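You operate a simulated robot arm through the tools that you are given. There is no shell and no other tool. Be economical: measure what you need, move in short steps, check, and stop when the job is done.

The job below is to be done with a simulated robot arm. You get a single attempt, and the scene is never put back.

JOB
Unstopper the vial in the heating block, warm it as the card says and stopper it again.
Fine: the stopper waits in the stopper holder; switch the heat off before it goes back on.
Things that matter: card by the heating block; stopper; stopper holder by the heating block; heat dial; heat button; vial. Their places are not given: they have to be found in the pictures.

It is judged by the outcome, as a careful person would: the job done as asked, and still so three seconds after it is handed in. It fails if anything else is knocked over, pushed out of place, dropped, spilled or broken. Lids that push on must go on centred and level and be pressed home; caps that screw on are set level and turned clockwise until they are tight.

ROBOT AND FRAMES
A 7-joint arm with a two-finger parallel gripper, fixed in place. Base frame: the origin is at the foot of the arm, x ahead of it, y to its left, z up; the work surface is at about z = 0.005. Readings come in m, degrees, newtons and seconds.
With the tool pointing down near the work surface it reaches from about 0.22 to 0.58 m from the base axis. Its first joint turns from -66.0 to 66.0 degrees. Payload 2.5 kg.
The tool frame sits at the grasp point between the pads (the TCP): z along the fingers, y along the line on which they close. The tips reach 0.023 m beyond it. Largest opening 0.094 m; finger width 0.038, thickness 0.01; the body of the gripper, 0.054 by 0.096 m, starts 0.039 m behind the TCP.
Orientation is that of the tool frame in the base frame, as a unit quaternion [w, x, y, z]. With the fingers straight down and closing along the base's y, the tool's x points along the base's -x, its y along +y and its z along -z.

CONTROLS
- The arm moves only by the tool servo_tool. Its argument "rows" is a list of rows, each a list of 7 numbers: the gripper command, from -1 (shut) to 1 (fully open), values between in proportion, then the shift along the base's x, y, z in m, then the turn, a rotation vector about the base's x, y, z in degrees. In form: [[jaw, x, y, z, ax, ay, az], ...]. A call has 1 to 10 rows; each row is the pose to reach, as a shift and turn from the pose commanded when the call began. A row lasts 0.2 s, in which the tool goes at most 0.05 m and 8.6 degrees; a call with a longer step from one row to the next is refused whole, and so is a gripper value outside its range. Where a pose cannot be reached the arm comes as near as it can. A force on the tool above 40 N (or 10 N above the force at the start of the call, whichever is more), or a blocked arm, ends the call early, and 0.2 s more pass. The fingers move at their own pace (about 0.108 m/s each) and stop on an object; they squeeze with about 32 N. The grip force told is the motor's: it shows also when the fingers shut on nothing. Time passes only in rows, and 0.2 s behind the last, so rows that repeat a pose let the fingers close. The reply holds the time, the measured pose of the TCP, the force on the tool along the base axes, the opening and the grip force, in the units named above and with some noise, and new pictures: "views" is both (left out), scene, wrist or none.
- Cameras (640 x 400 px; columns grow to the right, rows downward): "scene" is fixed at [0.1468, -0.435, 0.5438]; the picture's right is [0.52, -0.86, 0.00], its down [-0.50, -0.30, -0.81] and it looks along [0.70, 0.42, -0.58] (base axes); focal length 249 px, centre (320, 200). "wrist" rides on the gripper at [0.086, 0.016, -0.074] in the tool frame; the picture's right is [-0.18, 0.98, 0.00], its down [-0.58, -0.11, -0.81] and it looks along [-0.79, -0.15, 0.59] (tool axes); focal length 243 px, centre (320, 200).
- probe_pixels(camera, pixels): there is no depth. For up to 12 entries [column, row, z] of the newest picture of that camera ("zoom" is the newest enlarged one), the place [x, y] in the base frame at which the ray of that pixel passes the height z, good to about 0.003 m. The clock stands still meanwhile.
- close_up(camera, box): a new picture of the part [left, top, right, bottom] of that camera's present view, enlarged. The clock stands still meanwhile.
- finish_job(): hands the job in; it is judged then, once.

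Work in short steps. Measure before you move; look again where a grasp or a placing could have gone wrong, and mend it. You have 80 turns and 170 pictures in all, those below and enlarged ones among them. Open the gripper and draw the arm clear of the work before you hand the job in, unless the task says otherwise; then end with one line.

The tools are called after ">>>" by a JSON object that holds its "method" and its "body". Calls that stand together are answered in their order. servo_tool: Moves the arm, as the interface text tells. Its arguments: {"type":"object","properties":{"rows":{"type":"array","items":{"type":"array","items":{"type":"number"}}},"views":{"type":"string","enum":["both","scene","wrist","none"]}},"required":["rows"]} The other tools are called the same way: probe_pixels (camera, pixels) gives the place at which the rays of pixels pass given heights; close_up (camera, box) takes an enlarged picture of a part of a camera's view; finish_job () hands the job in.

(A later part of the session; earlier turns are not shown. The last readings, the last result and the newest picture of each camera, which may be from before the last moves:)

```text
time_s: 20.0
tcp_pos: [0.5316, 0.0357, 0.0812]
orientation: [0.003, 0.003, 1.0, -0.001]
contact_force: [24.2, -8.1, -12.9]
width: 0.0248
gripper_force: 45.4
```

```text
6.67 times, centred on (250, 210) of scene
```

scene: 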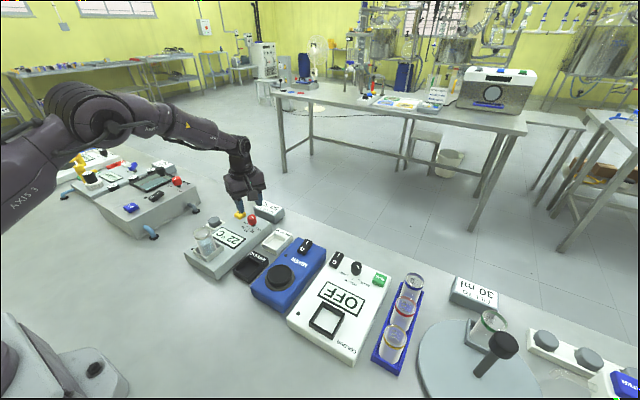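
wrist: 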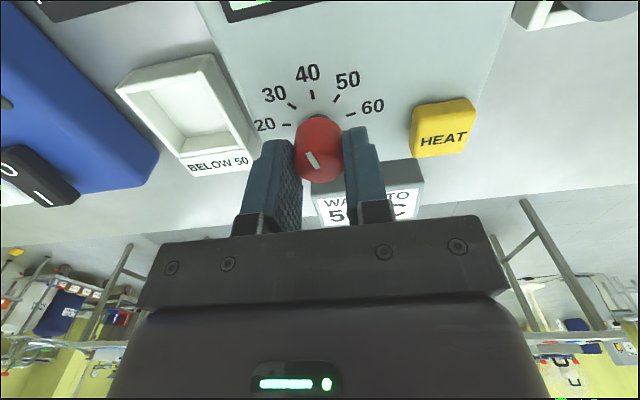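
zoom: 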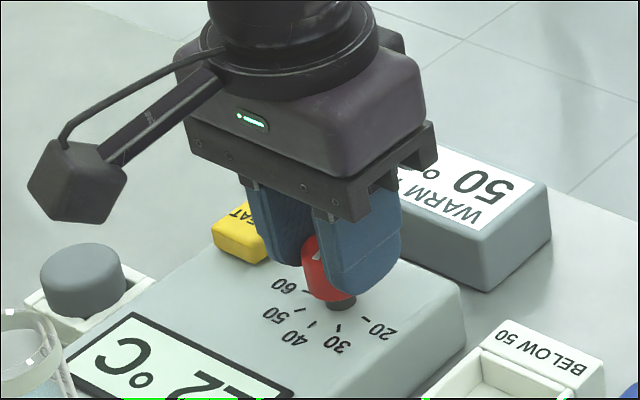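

The pointer has turned 67.5° with the grip. I shift +2 mm in x to relieve the force and turn the remaining −67.5°.

>>> {"method": "servo_tool", "body": {"rows": [[-1, 0.002, -0.0005, -0.0005, 0, 0, 0], [-1, 0.002, -0.0005, -0.0005, 0, 0, -8.4], [-1, 0.002, -0.0005, -0.0005, 0, 0, -16.9], [-1, 0.002, -0.0005, -0.0005, 0, 0, -25.3], [-1, 0.002, -0.0005, -0.0005, 0, 0, -33.8], [-1, 0.002, -0.0005, -0.0005, 0, 0, -42.2], [-1, 0.002, -0.0005, -0.0005, 0, 0, -50.6], [-1, 0.002, -0.0005, -0.0005, 0, 0, -59.1], [-1, 0.002, -0.0005, -0.0005, 0, 0, -67.5], [-1, 0.002, -0.0005, -0.0005, 0, 0, -67.5]], "views": "wrist"}}

>>> {"method": "close_up", "body": {"camera": "wrist", "box": [240, 60, 400, 200]}}

```text
time_s: 21.0
tcp_pos: [0.5319, 0.0354, 0.0809]
orientation: [-0.003, 0.2, 0.98, -0.002]
contact_force: [-4.3, -0.2, 3.1]
width: 0.025
gripper_force: 44.9
stopped in row 4: the force on the tool passed its limit (the readings are from after the stop); the commanded pose is now the measured one
```

wrist: 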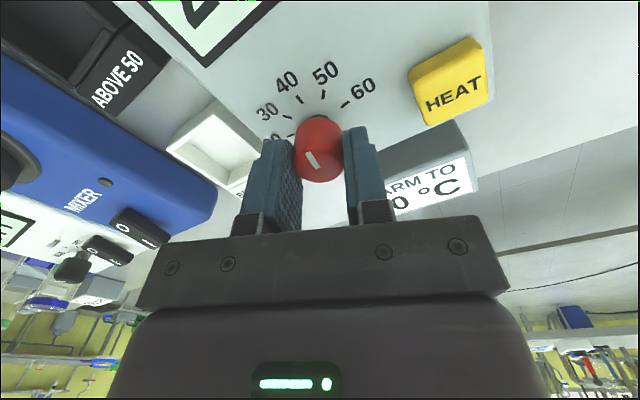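

```text
2.86 times, centred on (320, 130) of wrist
```

zoom: 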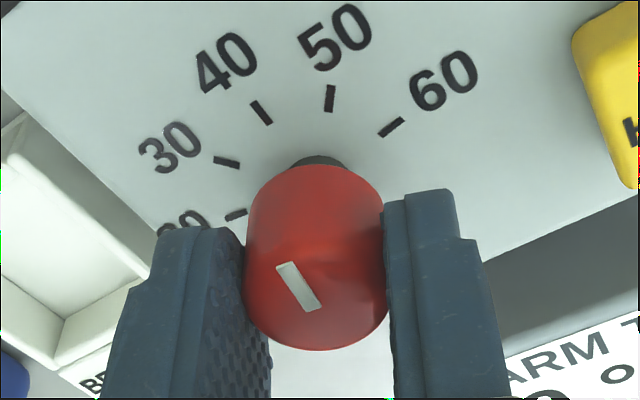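

The force limit stopped it at −23° yaw with the pointer unslipped, and the force is now relaxed. I continue in smaller turns toward −67.5°.

>>> {"method": "servo_tool", "body": {"rows": [[-1, 0, 0, 0, 0, 0, -6], [-1, 0, 0, 0, 0, 0, -12], [-1, 0, 0, 0, 0, 0, -18], [-1, 0, 0, 0, 0, 0, -22]], "views": "none"}}

```text
time_s: 22.0
tcp_pos: [0.5312, 0.0339, 0.082]
orientation: [-0.004, 0.383, 0.924, -0.001]
contact_force: [-6.4, -3.5, 9.6]
width: 0.0251
gripper_force: 44.7
```

Yaw is now −45° and the forces are low. I turn the last 22.5°.

>>> {"method": "servo_tool", "body": {"rows": [[-1, -0.0005, 0, 0.0003, 0, 0, -6], [-1, -0.0005, 0, 0.0003, 0, 0, -12], [-1, -0.0005, 0, 0.0003, 0, 0, -18], [-1, -0.0005, 0, 0.0003, 0, 0, -22.5], [-1, -0.0005, 0, 0.0003, 0, 0, -22.5]], "views": "wrist"}}

>>> {"method": "close_up", "body": {"camera": "wrist", "box": [240, 60, 400, 200]}}

```text
time_s: 23.2
tcp_pos: [0.5318, 0.0342, 0.08]
orientation: [-0.004, 0.556, 0.831, -0.002]
contact_force: [-15.2, -8.8, 13.8]
width: 0.0249
gripper_force: 45.0
```

wrist: 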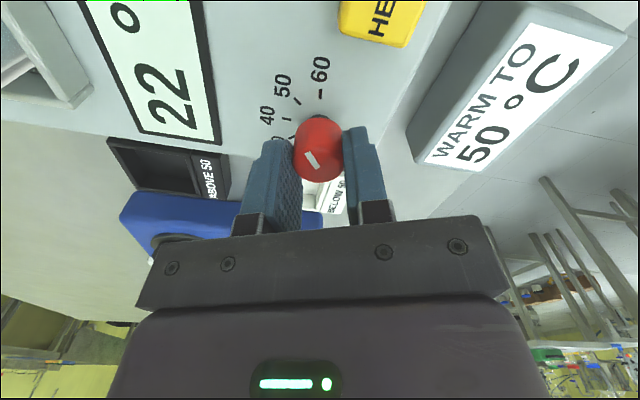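

```text
2.86 times, centred on (320, 130) of wrist
```

zoom: 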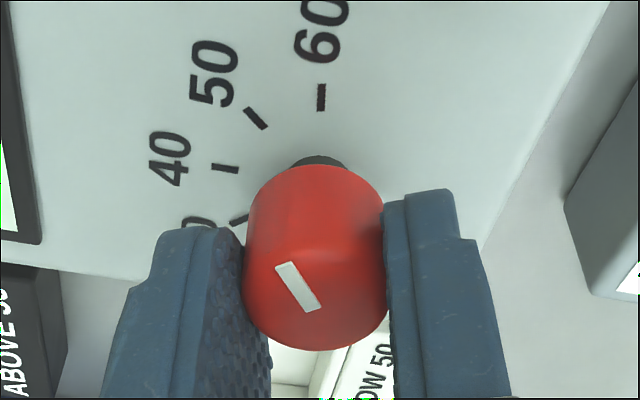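

The pointer parallels the 50 tick. I relieve the forces, release, rise and turn back while looking.

>>> {"method": "servo_tool", "body": {"rows": [[-1, -0.001, -0.0005, 0.001, 0, 0, 0], [-1, -0.001, -0.0005, 0.001, 0, 0, 0], [-0.1, -0.001, -0.0005, 0.001, 0, 0, 0], [-0.1, -0.001, -0.0005, 0.001, 0, 0, 0], [-0.1, -0.001, -0.0005, 0.02, 0, 0, 0], [-0.1, -0.001, -0.0005, 0.05, 0, 0, 8], [-0.1, -0.001, 0.0, 0.06, 0, 0, 16], [-0.1, -0.001, 0.0, 0.06, 0, 0, 24], [-0.1, -0.001, 0.0, 0.06, 0, 0, 32], [-0.1, -0.001, 0.0, 0.06, 0, 0, 40]], "views": "wrist"}}

>>> {"method": "close_up", "body": {"camera": "wrist", "box": [240, 40, 400, 180]}}

>>> {"method": "close_up", "body": {"camera": "scene", "box": [200, 180, 290, 250]}}

```text
time_s: 25.4
tcp_pos: [0.5304, 0.0356, 0.1413]
orientation: [-0.002, 0.236, 0.972, -0.002]
contact_force: [0.4, -0.1, 0.1]
width: 0.0422
gripper_force: 0.1
```

wrist: 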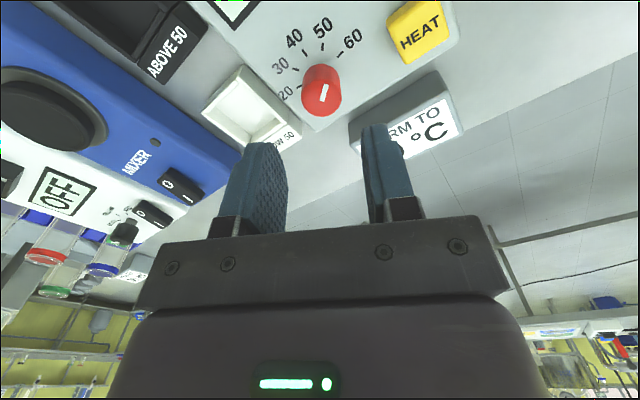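

```text
2.86 times, centred on (320, 110) of wrist
```

zoom: 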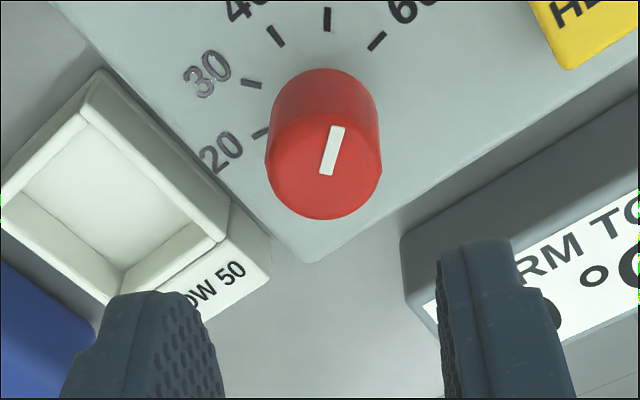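

```text
5.71 times, centred on (245, 215) of scene
```

zoom: 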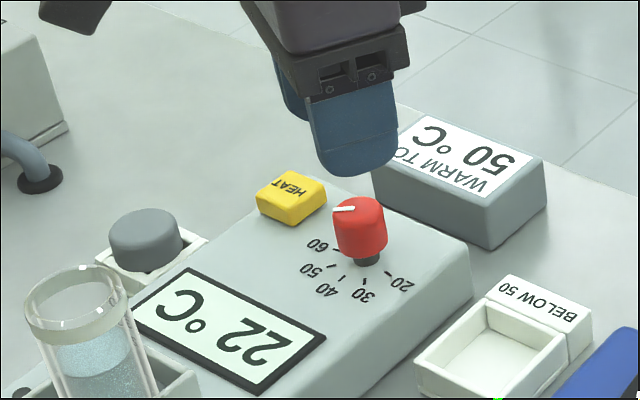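

The pointer may sit slightly past 50, so I measure pointer and tick directions precisely from enlarged views.

>>> {"method": "close_up", "body": {"camera": "wrist", "box": [280, 20, 370, 120]}}

>>> {"method": "close_up", "body": {"camera": "scene", "box": [240, 205, 280, 235]}}

```text
4.00 times, centred on (325, 70) of wrist
```

zoom: 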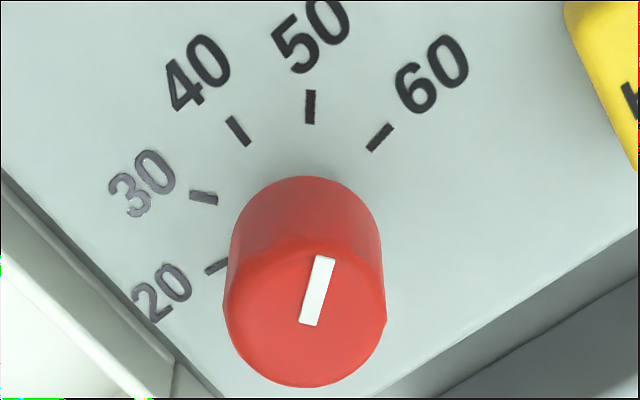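

```text
13.33 times, centred on (260, 220) of scene
```

zoom: 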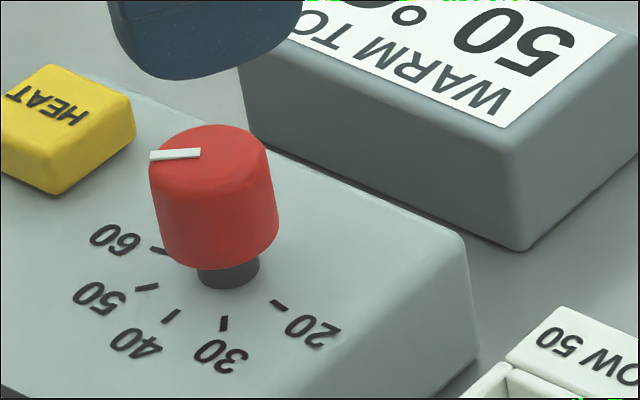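

I compute the ground directions of the pointer and the ticks.

>>> {"method": "probe_pixels", "body": {"camera": "wrist", "pixels": [[322.25, 101.25, 0.07], [326, 84.5, 0.07], [322.5, 50.5, 0.037], [322.75, 42.75, 0.037], [306.5, 56, 0.037], [302.75, 49.5, 0.037], [337.5, 57.25, 0.037], [342.75, 51.5, 0.037], [302, 86, 0.037], [296.5, 88, 0.037]]}}

>>> {"method": "probe_pixels", "body": {"camera": "zoom", "pixels": [[200, 152, 0.07], [150, 156, 0.07], [158, 285, 0.037], [135, 290, 0.037], [178, 310, 0.037], [163, 323, 0.037], [168, 253, 0.037], [151, 247, 0.037], [224, 318, 0.037], [224, 331, 0.037], [271, 300, 0.037], [287, 309, 0.037]]}}

```text
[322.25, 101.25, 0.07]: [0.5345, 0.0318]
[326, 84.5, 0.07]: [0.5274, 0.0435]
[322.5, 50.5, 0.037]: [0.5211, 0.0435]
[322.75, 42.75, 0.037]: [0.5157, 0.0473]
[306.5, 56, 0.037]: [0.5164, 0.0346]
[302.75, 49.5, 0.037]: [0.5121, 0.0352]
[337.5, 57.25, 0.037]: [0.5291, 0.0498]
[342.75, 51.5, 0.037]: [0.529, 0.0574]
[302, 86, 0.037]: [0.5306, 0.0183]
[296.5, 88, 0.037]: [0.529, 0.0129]
```

```text
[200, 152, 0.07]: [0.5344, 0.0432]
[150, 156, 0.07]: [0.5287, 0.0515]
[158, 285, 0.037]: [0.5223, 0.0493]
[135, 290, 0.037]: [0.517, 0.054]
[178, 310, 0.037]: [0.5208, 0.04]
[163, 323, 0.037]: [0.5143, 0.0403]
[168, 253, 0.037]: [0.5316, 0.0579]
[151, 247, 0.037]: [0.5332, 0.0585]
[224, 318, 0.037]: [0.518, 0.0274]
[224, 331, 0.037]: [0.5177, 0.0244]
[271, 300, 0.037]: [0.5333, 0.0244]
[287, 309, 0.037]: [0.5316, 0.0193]
```

The pointer is at about 57° and the 50 tick at about 43°, because the knob had not started exactly on 20. I regrip here and turn back about +14°.

>>> {"method": "servo_tool", "body": {"rows": [[-0.1, 0.001, 0, -0.03, 0, 0, 0], [-0.1, 0.001, 0, -0.05, 0, 0, 0], [-0.1, 0.001, 0, -0.06, 0, 0, 0], [-1, 0.001, 0, -0.06, 0, 0, 0], [-1, 0.001, 0, -0.06, 0, 0, 0], [-1, 0.001, 0, -0.06, 0, 0, 5], [-1, 0.001, 0, -0.06, 0, 0, 10], [-1, 0.001, 0, -0.06, 0, 0, 14], [-1, 0.001, 0, -0.06, 0, 0, 14]], "views": "none"}}

```text
time_s: 27.4
tcp_pos: [0.534, 0.0355, 0.0799]
orientation: [-0.002, 0.117, 0.993, -0.001]
contact_force: [23.7, 4.7, -23.4]
width: 0.0249
gripper_force: 45.3
```

It turned by 14°. I release, rise and look.

>>> {"method": "servo_tool", "body": {"rows": [[-1, 0.001, 0, -0.001, 0, 0, 0], [-0.1, 0.001, 0, -0.001, 0, 0, 0], [-0.1, 0.001, 0, -0.001, 0, 0, 0], [-0.1, 0.001, 0, 0.02, 0, 0, 0], [-0.1, 0, 0, 0.06, 0, 0, 6], [-0.1, -0.02, 0, 0.09, 0, 0, 13.4], [-0.1, -0.03, 0, 0.09, 0, 0, 13.4]], "views": "wrist"}}

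>>> {"method": "close_up", "body": {"camera": "wrist", "box": [280, 40, 380, 140]}}

>>> {"method": "close_up", "body": {"camera": "scene", "box": [240, 205, 280, 235]}}

```text
time_s: 29.0
tcp_pos: [0.5024, 0.0359, 0.1723]
orientation: [-0.002, 0.0, 1.0, -0.003]
contact_force: [-0.1, 0.0, -0.3]
width: 0.0421
gripper_force: 0.0
```

wrist: 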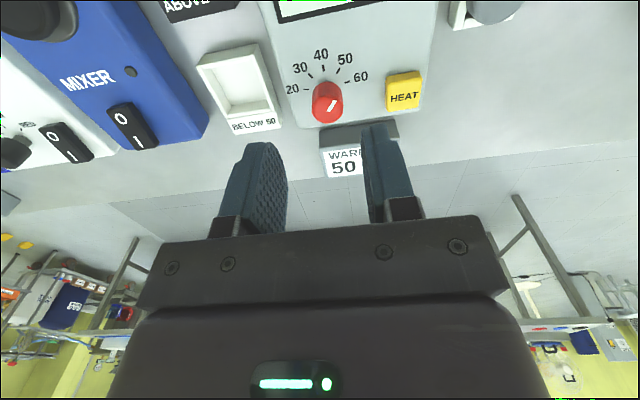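

```text
4.00 times, centred on (330, 90) of wrist
```

zoom: 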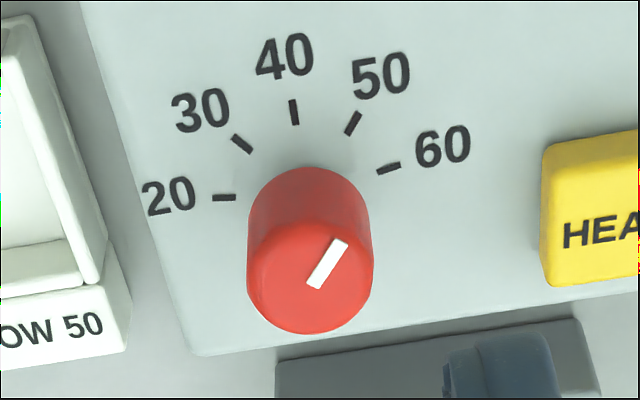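

```text
13.33 times, centred on (260, 220) of scene
```

zoom: 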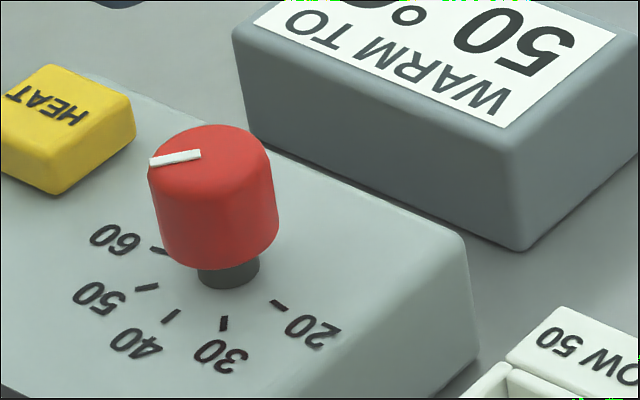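

In both views the pointer now runs nearly parallel to the 50 tick. I verify numerically.

>>> {"method": "probe_pixels", "body": {"camera": "wrist", "pixels": [[329, 111.75, 0.07], [335, 100.25, 0.07], [336.75, 73.25, 0.037], [339.75, 68, 0.037], [323.75, 71, 0.037], [323, 65, 0.037], [344.5, 82.5, 0.037], [350, 81, 0.037], [308.5, 89.5, 0.037], [303.5, 89.5, 0.037]]}}

>>> {"method": "probe_pixels", "body": {"camera": "zoom", "pixels": [[200, 154, 0.07], [150, 163, 0.07], [159, 285, 0.037], [135, 290, 0.037]]}}

```text
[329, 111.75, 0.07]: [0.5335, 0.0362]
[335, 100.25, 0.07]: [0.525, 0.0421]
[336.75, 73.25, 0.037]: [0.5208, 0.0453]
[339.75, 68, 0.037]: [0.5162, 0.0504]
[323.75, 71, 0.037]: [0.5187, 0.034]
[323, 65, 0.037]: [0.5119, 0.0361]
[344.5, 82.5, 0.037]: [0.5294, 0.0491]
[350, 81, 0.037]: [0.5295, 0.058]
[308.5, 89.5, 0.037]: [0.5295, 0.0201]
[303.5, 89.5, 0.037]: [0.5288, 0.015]
```

```text
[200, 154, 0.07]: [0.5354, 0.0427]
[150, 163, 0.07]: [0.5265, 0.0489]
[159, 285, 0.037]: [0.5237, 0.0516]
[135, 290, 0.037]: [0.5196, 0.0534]
```

Own ray geometry gives the pointer at about 39° (34–44°) against the 50 tick at about 40°, so the dial is on 50. I close the fingers and go above the HEAT button, rechecking the dial on the way.

>>> {"method": "servo_tool", "body": {"rows": [[-1, 0.005, 0.03, 0, 0, 0, 0], [-1, 0.02, 0.055, -0.02, 0, 0, 0], [-1, 0.033, 0.065, -0.05, 0, 0, 0], [-1, 0.037, 0.065, -0.08, 0, 0, 0], [-1, 0.037, 0.065, -0.08, 0, 0, 0]], "views": "wrist"}}

>>> {"method": "close_up", "body": {"camera": "wrist", "box": [160, 60, 360, 200]}}

>>> {"method": "close_up", "body": {"camera": "scene", "box": [200, 180, 280, 240]}}

```text
time_s: 30.2
tcp_pos: [0.5389, 0.0992, 0.0926]
orientation: [-0.003, 0.001, 1.0, -0.003]
contact_force: [-0.8, -0.4, 0.6]
width: 0.0
gripper_force: 32.3
```

wrist: 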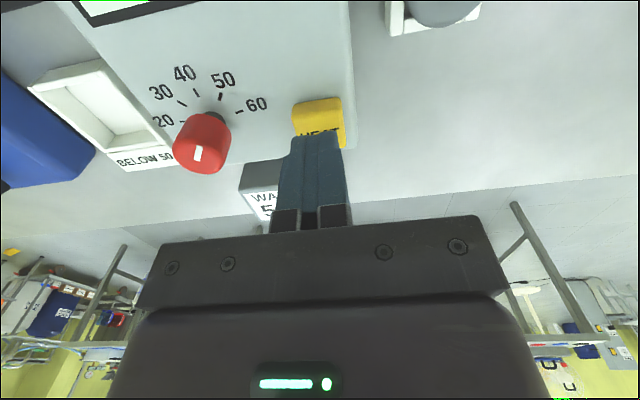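

```text
2.86 times, centred on (260, 130) of wrist
```

zoom: 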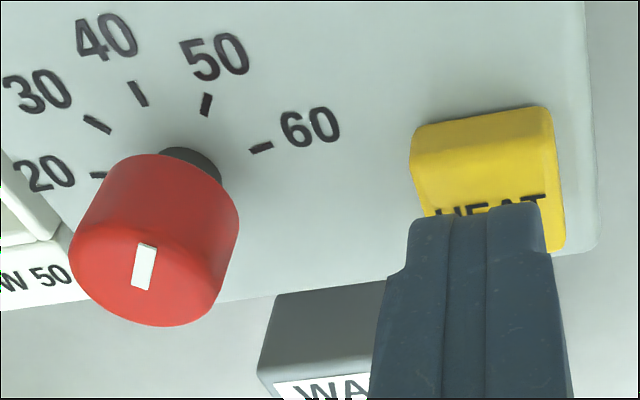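

```text
6.67 times, centred on (240, 210) of scene
```

zoom: 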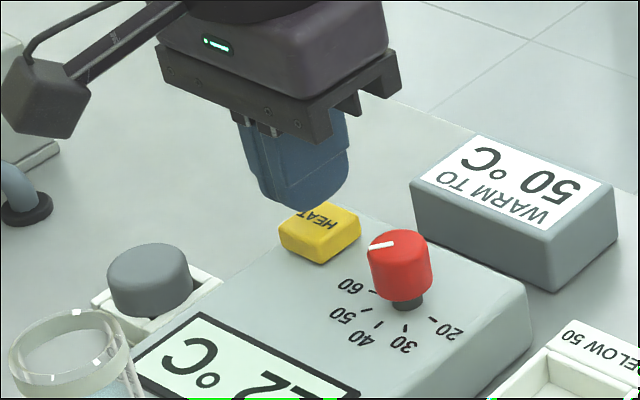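

The pointer measures 39.9° against 41° for the 50 tick. Now I press HEAT gently with the closed fingertips.

>>> {"method": "servo_tool", "body": {"rows": [[-1, 0.003, 0.001, -0.012, 0, 0, 0], [-1, 0.003, 0.001, -0.017, 0, 0, 0], [-1, 0.003, 0.001, -0.02, 0, 0, 0]], "views": "none"}}

>>> {"method": "close_up", "body": {"camera": "scene", "box": [190, 190, 280, 260]}}

```text
time_s: 31.0
tcp_pos: [0.5422, 0.1014, 0.0723]
orientation: [-0.002, 0.001, 1.0, -0.002]
contact_force: [2.3, 0.0, 2.9]
width: 0.0
gripper_force: 31.7
```

```text
5.71 times, centred on (235, 225) of scene
```

zoom: 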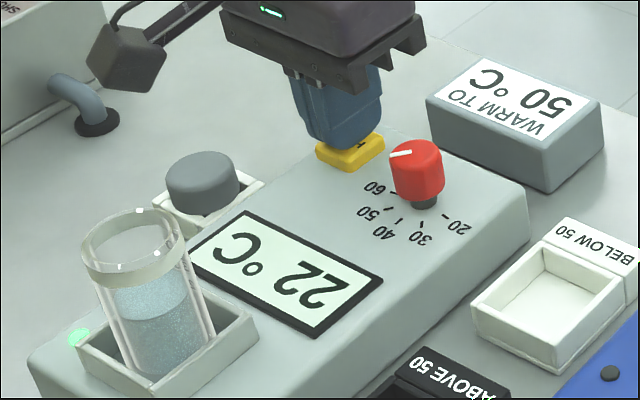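

The indicator lamp by the vial lit green, so the heat is on. I lift off the button.

>>> {"method": "servo_tool", "body": {"rows": [[-1, 0, 0, 0.01, 0, 0, 0], [-1, 0, 0, 0.03, 0, 0, 0], [-1, 0, 0, 0.03, 0, 0, 0]], "views": "none"}}

>>> {"method": "close_up", "body": {"camera": "scene", "box": [190, 190, 280, 260]}}

```text
time_s: 31.8
tcp_pos: [0.5411, 0.1023, 0.1019]
orientation: [-0.002, 0.0, 1.0, -0.003]
contact_force: [-0.2, -0.7, 0.3]
width: 0.0002
gripper_force: 31.9
```

```text
5.71 times, centred on (235, 225) of scene
```

zoom: 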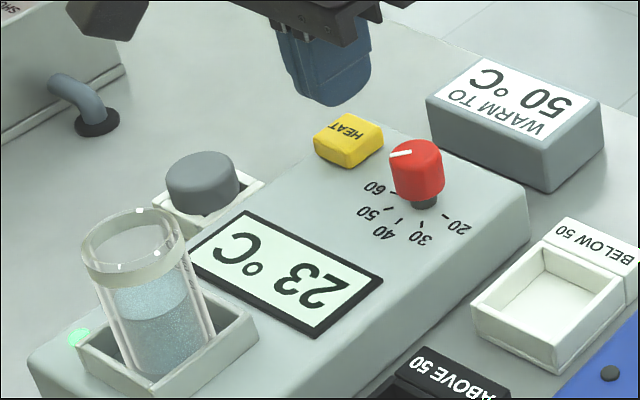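

The lamp is on and the display reads 23 °C. I wait in place and watch.

>>> {"method": "servo_tool", "body": {"rows": [[-1, 0, 0, 0, 0, 0, 0], [-1, 0, 0, 0, 0, 0, 0], [-1, 0, 0, 0, 0, 0, 0], [-1, 0, 0, 0, 0, 0, 0], [-1, 0, 0, 0, 0, 0, 0], [-1, 0, 0, 0, 0, 0, 0], [-1, 0, 0, 0, 0, 0, 0], [-1, 0, 0, 0, 0, 0, 0], [-1, 0, 0, 0, 0, 0, 0], [-1, 0, 0, 0, 0, 0, 0]], "views": "none"}}

>>> {"method": "close_up", "body": {"camera": "scene", "box": [190, 190, 280, 260]}}

```text
time_s: 34.0
tcp_pos: [0.5408, 0.1017, 0.1018]
orientation: [-0.002, 0.001, 1.0, -0.003]
contact_force: [-0.6, -0.4, -0.7]
width: 0.0
gripper_force: 32.2
```

```text
5.71 times, centred on (235, 225) of scene
```

zoom: 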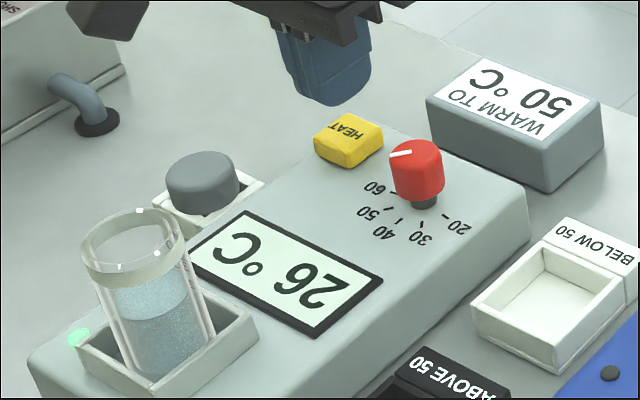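

It is warming at roughly 1.4 °C/s. I wait about 11 s more.

>>> {"method": "servo_tool", "body": {"rows": [[-1, 0, 0, 0, 0, 0, 0], [-1, 0, 0, 0, 0, 0, 0], [-1, 0, 0, 0, 0, 0, 0], [-1, 0, 0, 0, 0, 0, 0], [-1, 0, 0, 0, 0, 0, 0], [-1, 0, 0, 0, 0, 0, 0], [-1, 0, 0, 0, 0, 0, 0], [-1, 0, 0, 0, 0, 0, 0], [-1, 0, 0, 0, 0, 0, 0], [-1, 0, 0, 0, 0, 0, 0]], "views": "none"}}

>>> {"method": "servo_tool", "body": {"rows": [[-1, 0, 0, 0, 0, 0, 0], [-1, 0, 0, 0, 0, 0, 0], [-1, 0, 0, 0, 0, 0, 0], [-1, 0, 0, 0, 0, 0, 0], [-1, 0, 0, 0, 0, 0, 0], [-1, 0, 0, 0, 0, 0, 0], [-1, 0, 0, 0, 0, 0, 0], [-1, 0, 0, 0, 0, 0, 0], [-1, 0, 0, 0, 0, 0, 0], [-1, 0, 0, 0, 0, 0, 0]], "views": "none"}}

>>> {"method": "servo_tool", "body": {"rows": [[-1, 0, 0, 0, 0, 0, 0], [-1, 0, 0, 0, 0, 0, 0], [-1, 0, 0, 0, 0, 0, 0], [-1, 0, 0, 0, 0, 0, 0], [-1, 0, 0, 0, 0, 0, 0], [-1, 0, 0, 0, 0, 0, 0], [-1, 0, 0, 0, 0, 0, 0], [-1, 0, 0, 0, 0, 0, 0], [-1, 0, 0, 0, 0, 0, 0], [-1, 0, 0, 0, 0, 0, 0]], "views": "none"}}

>>> {"method": "servo_tool", "body": {"rows": [[-1, 0, 0, 0, 0, 0, 0], [-1, 0, 0, 0, 0, 0, 0], [-1, 0, 0, 0, 0, 0, 0], [-1, 0, 0, 0, 0, 0, 0], [-1, 0, 0, 0, 0, 0, 0], [-1, 0, 0, 0, 0, 0, 0], [-1, 0, 0, 0, 0, 0, 0], [-1, 0, 0, 0, 0, 0, 0], [-1, 0, 0, 0, 0, 0, 0], [-1, 0, 0, 0, 0, 0, 0]], "views": "none"}}

>>> {"method": "servo_tool", "body": {"rows": [[-1, 0, 0, 0, 0, 0, 0], [-1, 0, 0, 0, 0, 0, 0], [-1, 0, 0, 0, 0, 0, 0], [-1, 0, 0, 0, 0, 0, 0], [-1, 0, 0, 0, 0, 0, 0], [-1, 0, 0, 0, 0, 0, 0], [-1, 0, 0, 0, 0, 0, 0], [-1, 0, 0, 0, 0, 0, 0], [-1, 0, 0, 0, 0, 0, 0], [-1, 0, 0, 0, 0, 0, 0]], "views": "none"}}

>>> {"method": "close_up", "body": {"camera": "scene", "box": [190, 190, 280, 260]}}

```text
time_s: 36.2
tcp_pos: [0.5422, 0.1008, 0.1017]
orientation: [-0.002, 0.001, 1.0, -0.002]
contact_force: [-0.9, 0.2, 1.1]
width: 0.0
gripper_force: 32.0
```

```text
time_s: 38.4
tcp_pos: [0.5412, 0.101, 0.1017]
orientation: [-0.002, 0.0, 1.0, -0.003]
contact_force: [-0.3, 0.1, -0.2]
width: 0.0
gripper_force: 32.1
```

```text
time_s: 40.6
tcp_pos: [0.5409, 0.1012, 0.1015]
orientation: [-0.002, 0.001, 1.0, -0.003]
contact_force: [0.1, -1.5, 0.1]
width: 0.0001
gripper_force: 31.8
```

```text
time_s: 42.8
tcp_pos: [0.5428, 0.1007, 0.1015]
orientation: [-0.003, 0.001, 1.0, -0.004]
contact_force: [-1.0, -0.5, 0.5]
width: 0.0
gripper_force: 31.5
```

```text
time_s: 45.0
tcp_pos: [0.5416, 0.1015, 0.1021]
orientation: [-0.003, 0.001, 1.0, -0.002]
contact_force: [-0.5, 0.0, 1.1]
width: 0.0001
gripper_force: 31.5
```

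```text
5.71 times, centred on (235, 225) of scene
```

zoom: 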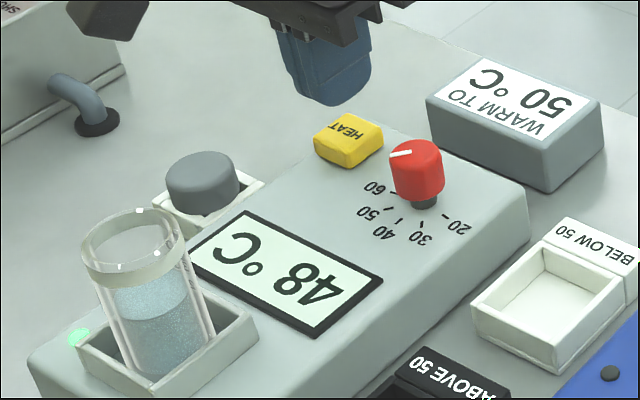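

It reads 48 °C and is rising about 2 °C/s. I wait 1 s more and read again.

>>> {"method": "servo_tool", "body": {"rows": [[-1, 0, 0, 0, 0, 0, 0], [-1, 0, 0, 0, 0, 0, 0], [-1, 0, 0, 0, 0, 0, 0], [-1, 0, 0, 0, 0, 0, 0]], "views": "none"}}

>>> {"method": "close_up", "body": {"camera": "scene", "box": [190, 190, 280, 260]}}

```text
time_s: 46.0
tcp_pos: [0.5412, 0.1006, 0.1029]
orientation: [-0.003, 0.001, 1.0, -0.002]
contact_force: [-0.9, 0.2, 0.2]
width: 0.0
gripper_force: 31.9
```

```text
5.71 times, centred on (235, 225) of scene
```

zoom: 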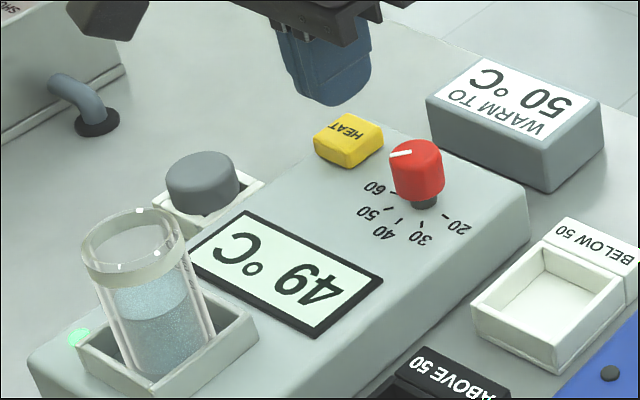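

It reads 49 °C and is slowing near the set point. I wait about 1.6 s more.

>>> {"method": "servo_tool", "body": {"rows": [[-1, 0, 0, 0, 0, 0, 0], [-1, 0, 0, 0, 0, 0, 0], [-1, 0, 0, 0, 0, 0, 0], [-1, 0, 0, 0, 0, 0, 0], [-1, 0, 0, 0, 0, 0, 0], [-1, 0, 0, 0, 0, 0, 0], [-1, 0, 0, 0, 0, 0, 0]], "views": "none"}}

>>> {"method": "close_up", "body": {"camera": "scene", "box": [190, 190, 280, 260]}}

```text
time_s: 47.6
tcp_pos: [0.5414, 0.1005, 0.1024]
orientation: [-0.002, 0.0, 1.0, -0.003]
contact_force: [0.1, -0.7, 0.4]
width: 0.0
gripper_force: 31.6
```

```text
5.71 times, centred on (235, 225) of scene
```

zoom: 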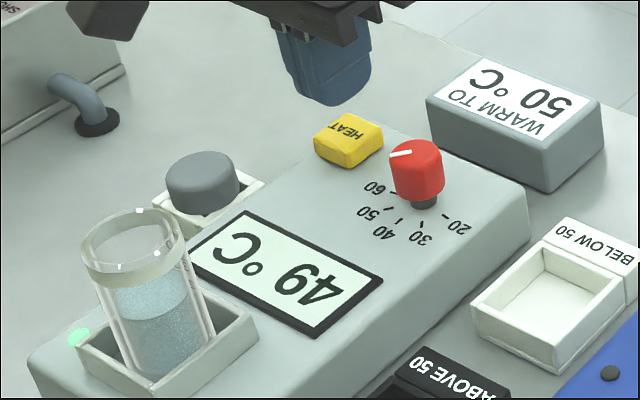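

Still 49 °C, so it may be approaching the set point asymptotically. I wait a few seconds more.

>>> {"method": "servo_tool", "body": {"rows": [[-1, 0, 0, 0, 0, 0, 0], [-1, 0, 0, 0, 0, 0, 0], [-1, 0, 0, 0, 0, 0, 0], [-1, 0, 0, 0, 0, 0, 0], [-1, 0, 0, 0, 0, 0, 0], [-1, 0, 0, 0, 0, 0, 0], [-1, 0, 0, 0, 0, 0, 0], [-1, 0, 0, 0, 0, 0, 0], [-1, 0, 0, 0, 0, 0, 0], [-1, 0, 0, 0, 0, 0, 0]], "views": "none"}}

>>> {"method": "servo_tool", "body": {"rows": [[-1, 0, 0, 0, 0, 0, 0], [-1, 0, 0, 0, 0, 0, 0], [-1, 0, 0, 0, 0, 0, 0], [-1, 0, 0, 0, 0, 0, 0], [-1, 0, 0, 0, 0, 0, 0]], "views": "none"}}

>>> {"method": "close_up", "body": {"camera": "scene", "box": [190, 190, 280, 260]}}

```text
time_s: 49.8
tcp_pos: [0.5407, 0.101, 0.1025]
orientation: [-0.002, 0.001, 1.0, -0.003]
contact_force: [0.1, 0.3, 0.5]
width: 0.0
gripper_force: 32.2
```

```text
time_s: 51.0
tcp_pos: [0.5416, 0.1003, 0.1011]
orientation: [-0.003, 0.001, 1.0, -0.003]
contact_force: [0.1, -0.1, -0.3]
width: 0.0001
gripper_force: 32.0
```

```text
5.71 times, centred on (235, 225) of scene
```

zoom: 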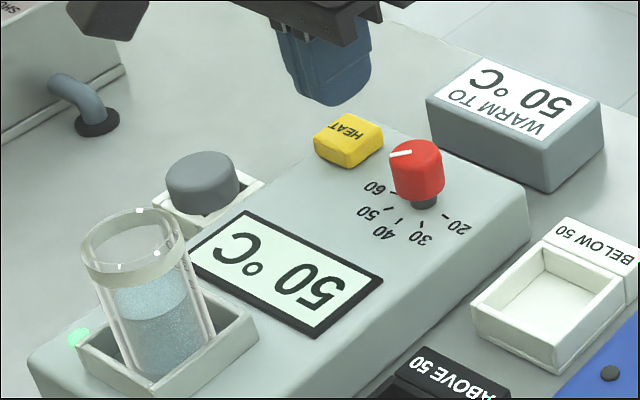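

The display reads 50 °C. I hold for about 2 s to see that it stays there.

>>> {"method": "servo_tool", "body": {"rows": [[-1, 0, 0, 0, 0, 0, 0], [-1, 0, 0, 0, 0, 0, 0], [-1, 0, 0, 0, 0, 0, 0], [-1, 0, 0, 0, 0, 0, 0], [-1, 0, 0, 0, 0, 0, 0], [-1, 0, 0, 0, 0, 0, 0], [-1, 0, 0, 0, 0, 0, 0], [-1, 0, 0, 0, 0, 0, 0], [-1, 0, 0, 0, 0, 0, 0], [-1, 0, 0, 0, 0, 0, 0]], "views": "none"}}

>>> {"method": "close_up", "body": {"camera": "scene", "box": [190, 190, 280, 260]}}

```text
time_s: 53.2
tcp_pos: [0.54, 0.1018, 0.1013]
orientation: [-0.003, 0.001, 1.0, -0.003]
contact_force: [0.1, 0.6, -0.3]
width: 0.0001
gripper_force: 32.3
```

```text
5.71 times, centred on (235, 225) of scene
```

zoom: 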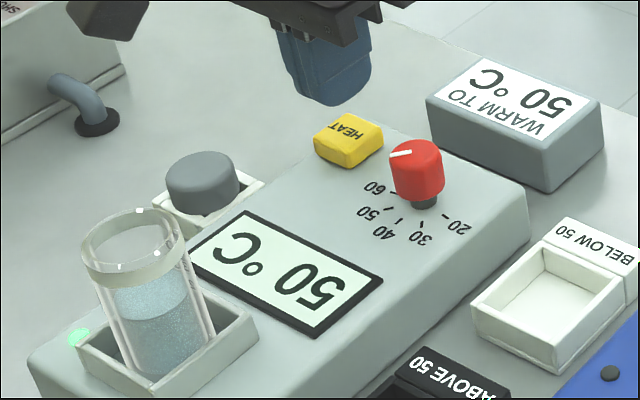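

It is steady at 50 °C. I press HEAT again to switch it off.

>>> {"method": "servo_tool", "body": {"rows": [[-1, 0, 0, -0.015, 0, 0, 0], [-1, 0, 0, -0.023, 0, 0, 0], [-1, 0, 0, -0.028, 0, 0, 0], [-1, 0, 0, -0.03, 0, 0, 0], [-1, 0, 0, -0.01, 0, 0, 0], [-1, 0, 0, 0.03, 0, 0, 0]], "views": "none"}}

>>> {"method": "close_up", "body": {"camera": "scene", "box": [190, 190, 280, 260]}}

```text
time_s: 54.6
tcp_pos: [0.542, 0.1008, 0.1328]
orientation: [-0.003, 0.001, 1.0, -0.002]
contact_force: [-0.8, -1.2, -0.4]
width: 0.0001
gripper_force: 31.7
```

```text
5.71 times, centred on (235, 225) of scene
```

zoom: 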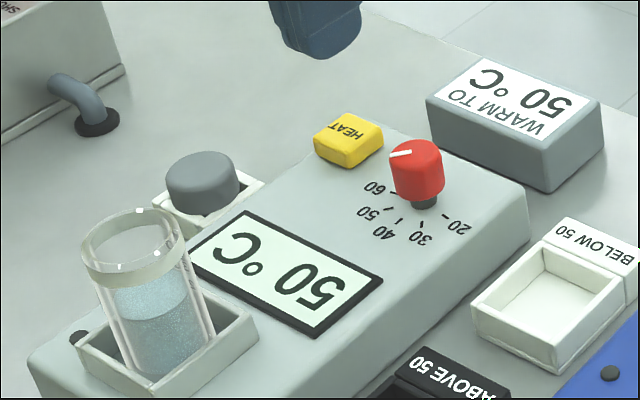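

The lamp is off, so the heat is off. I go back above the stopper with the jaws opened to about 44 mm.

>>> {"method": "servo_tool", "body": {"rows": [[-0.08, -0.02, 0.03, 0.01, 0, 0, 0], [-0.08, -0.045, 0.055, 0, 0, 0, 0], [-0.08, -0.0535, 0.0627, -0.03, 0, 0, 0], [-0.08, -0.0535, 0.0627, -0.055, 0, 0, 0], [-0.08, -0.0535, 0.0627, -0.055, 0, 0, 0]], "views": "wrist"}}

>>> {"method": "close_up", "body": {"camera": "wrist", "box": [220, 60, 420, 210]}}

```text
time_s: 55.8
tcp_pos: [0.4893, 0.1652, 0.0771]
orientation: [-0.001, 0.001, 1.0, -0.003]
contact_force: [-0.1, -0.5, 0.0]
width: 0.043
gripper_force: 0.1
```

wrist: 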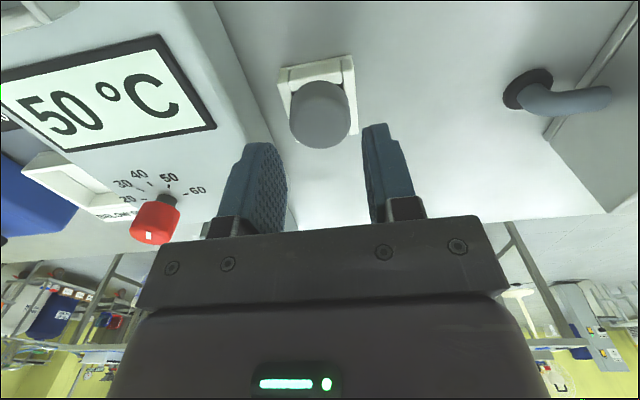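

```text
2.67 times, centred on (320, 135) of wrist
```

zoom: 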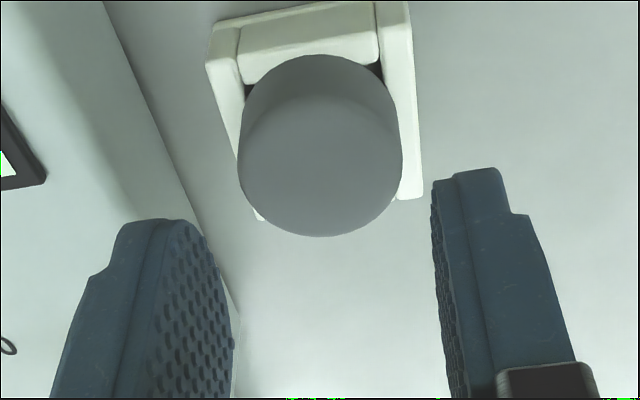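

The stopper is centred under the jaws. I descend to the release height and grip.

>>> {"method": "servo_tool", "body": {"rows": [[-0.08, -0.0005, -0.0012, -0.02, 0, 0, 0], [-0.08, -0.0005, -0.0012, -0.03, 0, 0, 0], [-0.08, -0.0005, -0.0012, -0.0305, 0, 0, 0], [-1, -0.0005, -0.0012, -0.0305, 0, 0, 0], [-1, -0.0005, -0.0012, -0.0305, 0, 0, 0], [-1, -0.0005, -0.0012, -0.0305, 0, 0, 0]], "views": "none"}}

>>> {"method": "close_up", "body": {"camera": "scene", "box": [185, 190, 245, 240]}}

```text
time_s: 57.2
tcp_pos: [0.4876, 0.1607, 0.0455]
orientation: [-0.004, 0.001, 1.0, -0.002]
contact_force: [-0.1, 0.1, 0.2]
width: 0.0321
gripper_force: 32.0
```

```text
8.00 times, centred on (215, 215) of scene
```

zoom: 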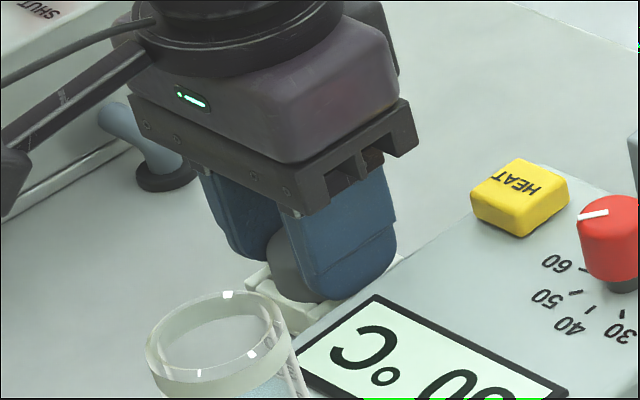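

The stopper is gripped at 32 mm. I lift straight up, then carry it over the vial at safe height while removing a ~0.4° tool tilt.

>>> {"method": "servo_tool", "body": {"rows": [[-1, 0, 0, 0.02, 0, 0, 0], [-1, 0, 0, 0.065, 0, 0, 0], [-1, 0, 0, 0.11, 0, 0, 0], [-1, 0, 0, 0.145, 0, 0, 0], [-1, -0.033, -0.034, 0.145, 0.1, -0.15, 0], [-1, -0.066, -0.068, 0.145, 0.2, -0.35, 0], [-1, -0.0976, -0.1014, 0.14, 0.2, -0.35, 0], [-1, -0.0976, -0.1014, 0.135, 0.2, -0.35, 0], [-1, -0.0976, -0.1014, 0.135, 0.2, -0.35, 0]], "views": "both"}}

>>> {"method": "close_up", "body": {"camera": "wrist", "box": [220, 30, 420, 200]}}

>>> {"method": "close_up", "body": {"camera": "scene", "box": [165, 185, 245, 265]}}

```text
time_s: 59.2
tcp_pos: [0.3903, 0.0619, 0.182]
orientation: [0.001, 0.0, 1.0, 0.0]
contact_force: [-0.3, -0.1, -0.3]
width: 0.0322
gripper_force: 31.8
```

scene: 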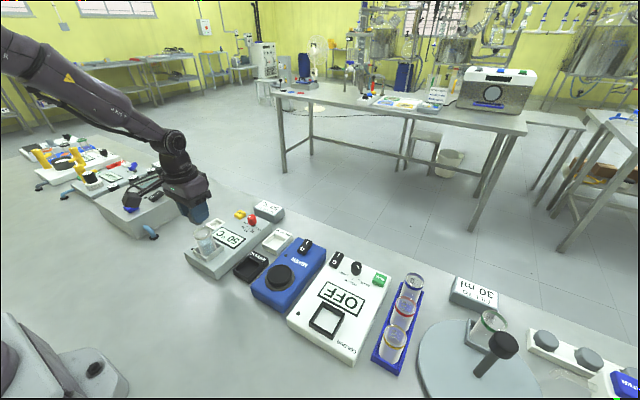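
wrist: 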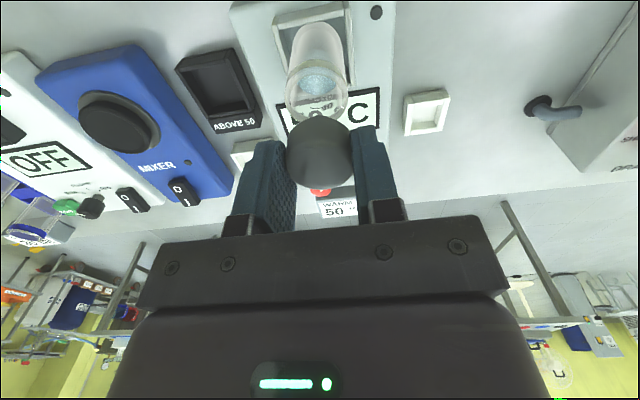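

```text
2.35 times, centred on (320, 115) of wrist
```

zoom: 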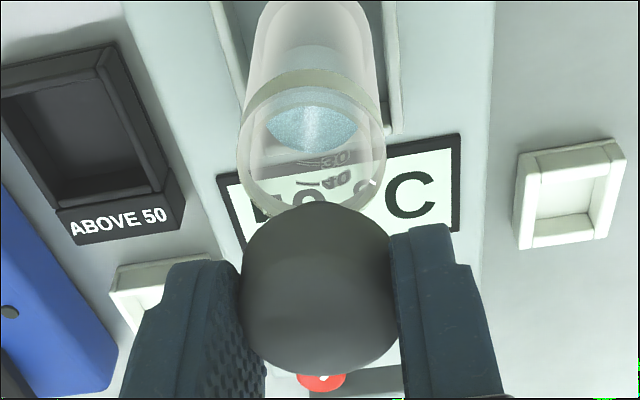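

```text
5.00 times, centred on (205, 225) of scene
```

zoom: 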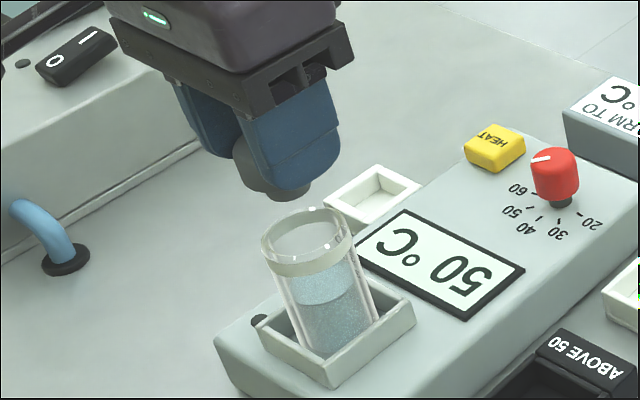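

The rim is centred at column ≈316 versus the stopper's 319, so I shift about −2.5 mm in y and −1 mm in x. I then lower to just above the rim and check.

>>> {"method": "servo_tool", "body": {"rows": [[-1, -0.001, -0.0025, -0.005, 0, 0, 0], [-1, -0.001, -0.0025, -0.012, 0, 0, 0], [-1, -0.001, -0.0025, -0.018, 0, 0, 0], [-1, -0.001, -0.0025, -0.018, 0, 0, 0]], "views": "wrist"}}

>>> {"method": "close_up", "body": {"camera": "wrist", "box": [240, 50, 400, 190]}}

>>> {"method": "close_up", "body": {"camera": "scene", "box": [175, 195, 235, 255]}}

```text
time_s: 60.2
tcp_pos: [0.3894, 0.0583, 0.164]
orientation: [0.0, 0.0, 1.0, -0.001]
contact_force: [-0.5, 0.4, -0.5]
width: 0.0322
gripper_force: 31.7
```

wrist: 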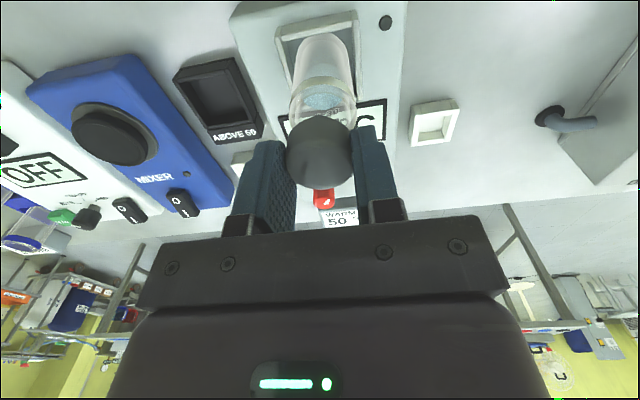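

```text
2.86 times, centred on (320, 120) of wrist
```

zoom: 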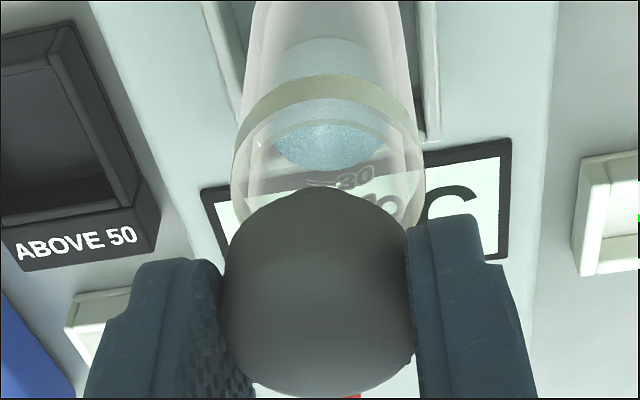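

```text
6.67 times, centred on (205, 225) of scene
```

zoom: 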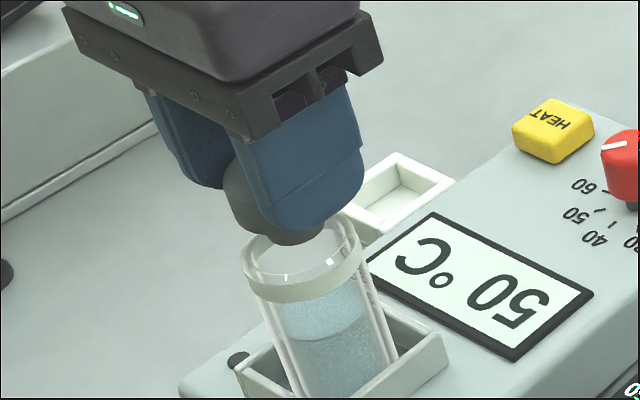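

The rim sits about 1.5 mm toward +y of the stopper, and the stopper rides about 2 mm forward in the grip. I correct x −1 mm and y +1.3 mm and lower the plug to the mouth.

>>> {"method": "servo_tool", "body": {"rows": [[-1, -0.001, 0.0013, -0.004, 0, 0, 0], [-1, -0.001, 0.0013, -0.008, 0, 0, 0], [-1, -0.001, 0.0013, -0.011, 0, 0, 0], [-1, -0.001, 0.0013, -0.013, 0, 0, 0]], "views": "wrist"}}

>>> {"method": "close_up", "body": {"camera": "wrist", "box": [240, 50, 400, 190]}}

>>> {"method": "close_up", "body": {"camera": "scene", "box": [175, 195, 235, 255]}}

```text
time_s: 61.2
tcp_pos: [0.3885, 0.0598, 0.1504]
orientation: [0.001, 0.0, 1.0, 0.0]
contact_force: [-0.3, 1.2, 0.6]
width: 0.0321
gripper_force: 31.7
```

wrist: 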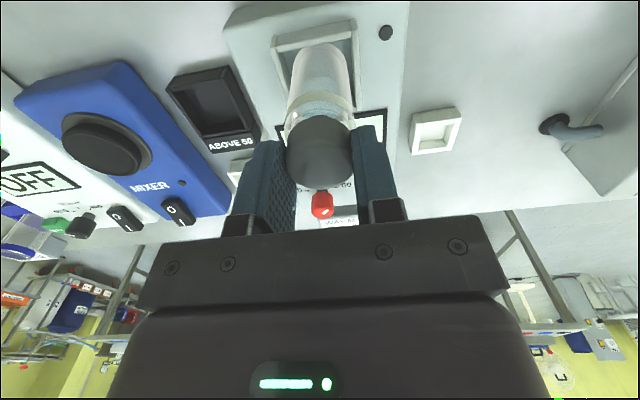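

```text
2.86 times, centred on (320, 120) of wrist
```

zoom: 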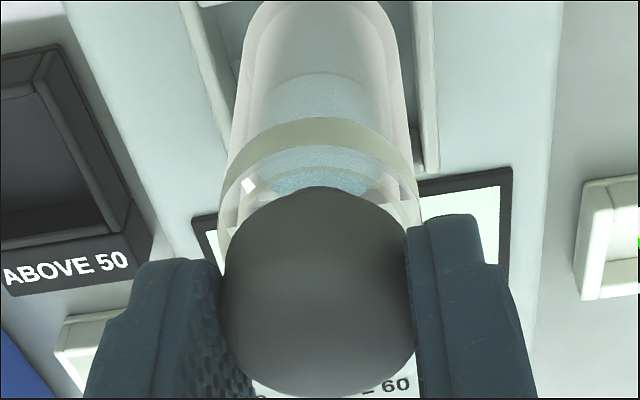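

```text
6.67 times, centred on (205, 225) of scene
```

zoom: 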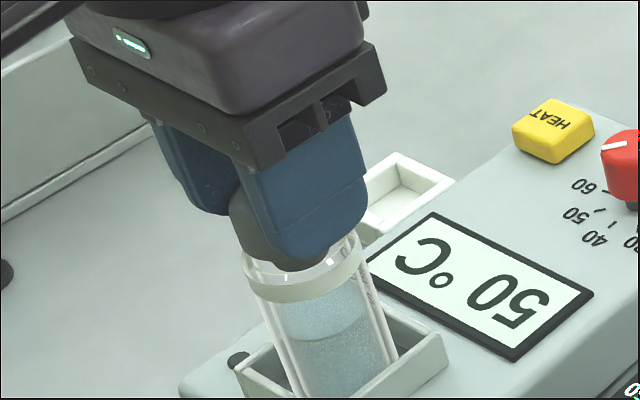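

The rim and stopper are now aligned laterally. I lower further in small steps while watching the force.

>>> {"method": "servo_tool", "body": {"rows": [[-1, 0, 0, -0.002, 0, 0, 0], [-1, 0, 0, -0.004, 0, 0, 0]], "views": "none"}}

>>> {"method": "close_up", "body": {"camera": "scene", "box": [175, 195, 235, 255]}}

```text
time_s: 61.8
tcp_pos: [0.3877, 0.0598, 0.1466]
orientation: [0.001, 0.0, 1.0, -0.001]
contact_force: [-0.4, -0.5, -0.5]
width: 0.0319
gripper_force: 32.0
```

```text
6.67 times, centred on (205, 225) of scene
```

zoom: 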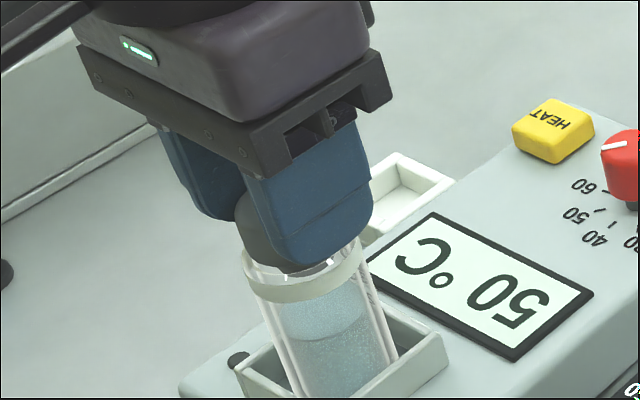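

The plug is entering the mouth without force. I continue down and press home.

>>> {"method": "servo_tool", "body": {"rows": [[-1, 0, 0, -0.0015, 0, 0, 0], [-1, 0, 0, -0.003, 0, 0, 0], [-1, 0, 0, -0.004, 0, 0, 0]], "views": "none"}}

>>> {"method": "close_up", "body": {"camera": "scene", "box": [175, 195, 235, 255]}}

```text
time_s: 62.6
tcp_pos: [0.3879, 0.0594, 0.1423]
orientation: [0.0, -0.001, 1.0, 0.0]
contact_force: [-0.8, -0.4, 0.9]
width: 0.0319
gripper_force: 32.1
```

```text
6.67 times, centred on (205, 225) of scene
```

zoom: 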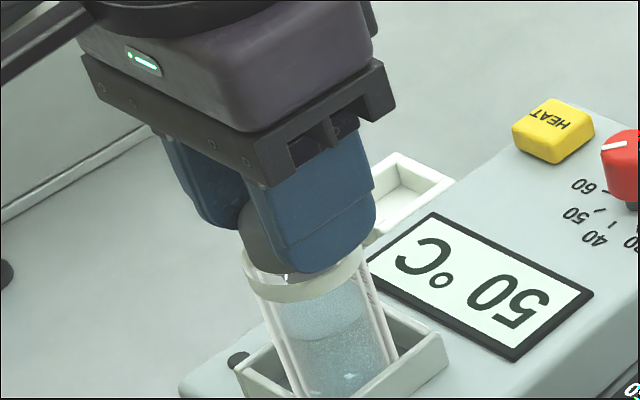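

No contact force yet at z = 0.142. I keep pressing down in 1 mm steps.

>>> {"method": "servo_tool", "body": {"rows": [[-1, 0, 0, -0.001, 0, 0, 0], [-1, 0, 0, -0.002, 0, 0, 0], [-1, 0, 0, -0.002, 0, 0, 0]], "views": "none"}}

>>> {"method": "close_up", "body": {"camera": "scene", "box": [175, 195, 235, 255]}}

```text
time_s: 63.4
tcp_pos: [0.3896, 0.0612, 0.1424]
orientation: [0.002, 0.001, 1.0, -0.001]
contact_force: [-3.8, -1.2, 28.3]
width: 0.032
gripper_force: 32.1
```

```text
6.67 times, centred on (205, 225) of scene
```

zoom: 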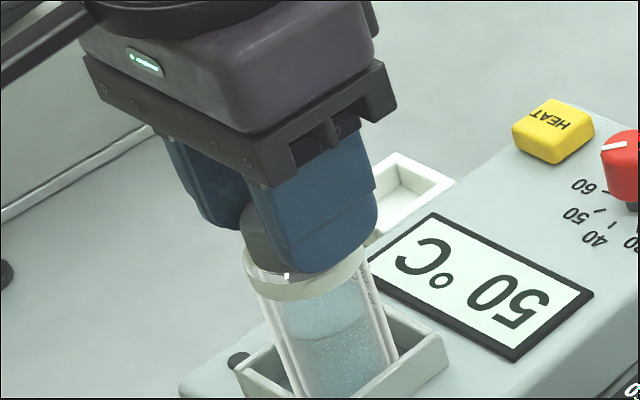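

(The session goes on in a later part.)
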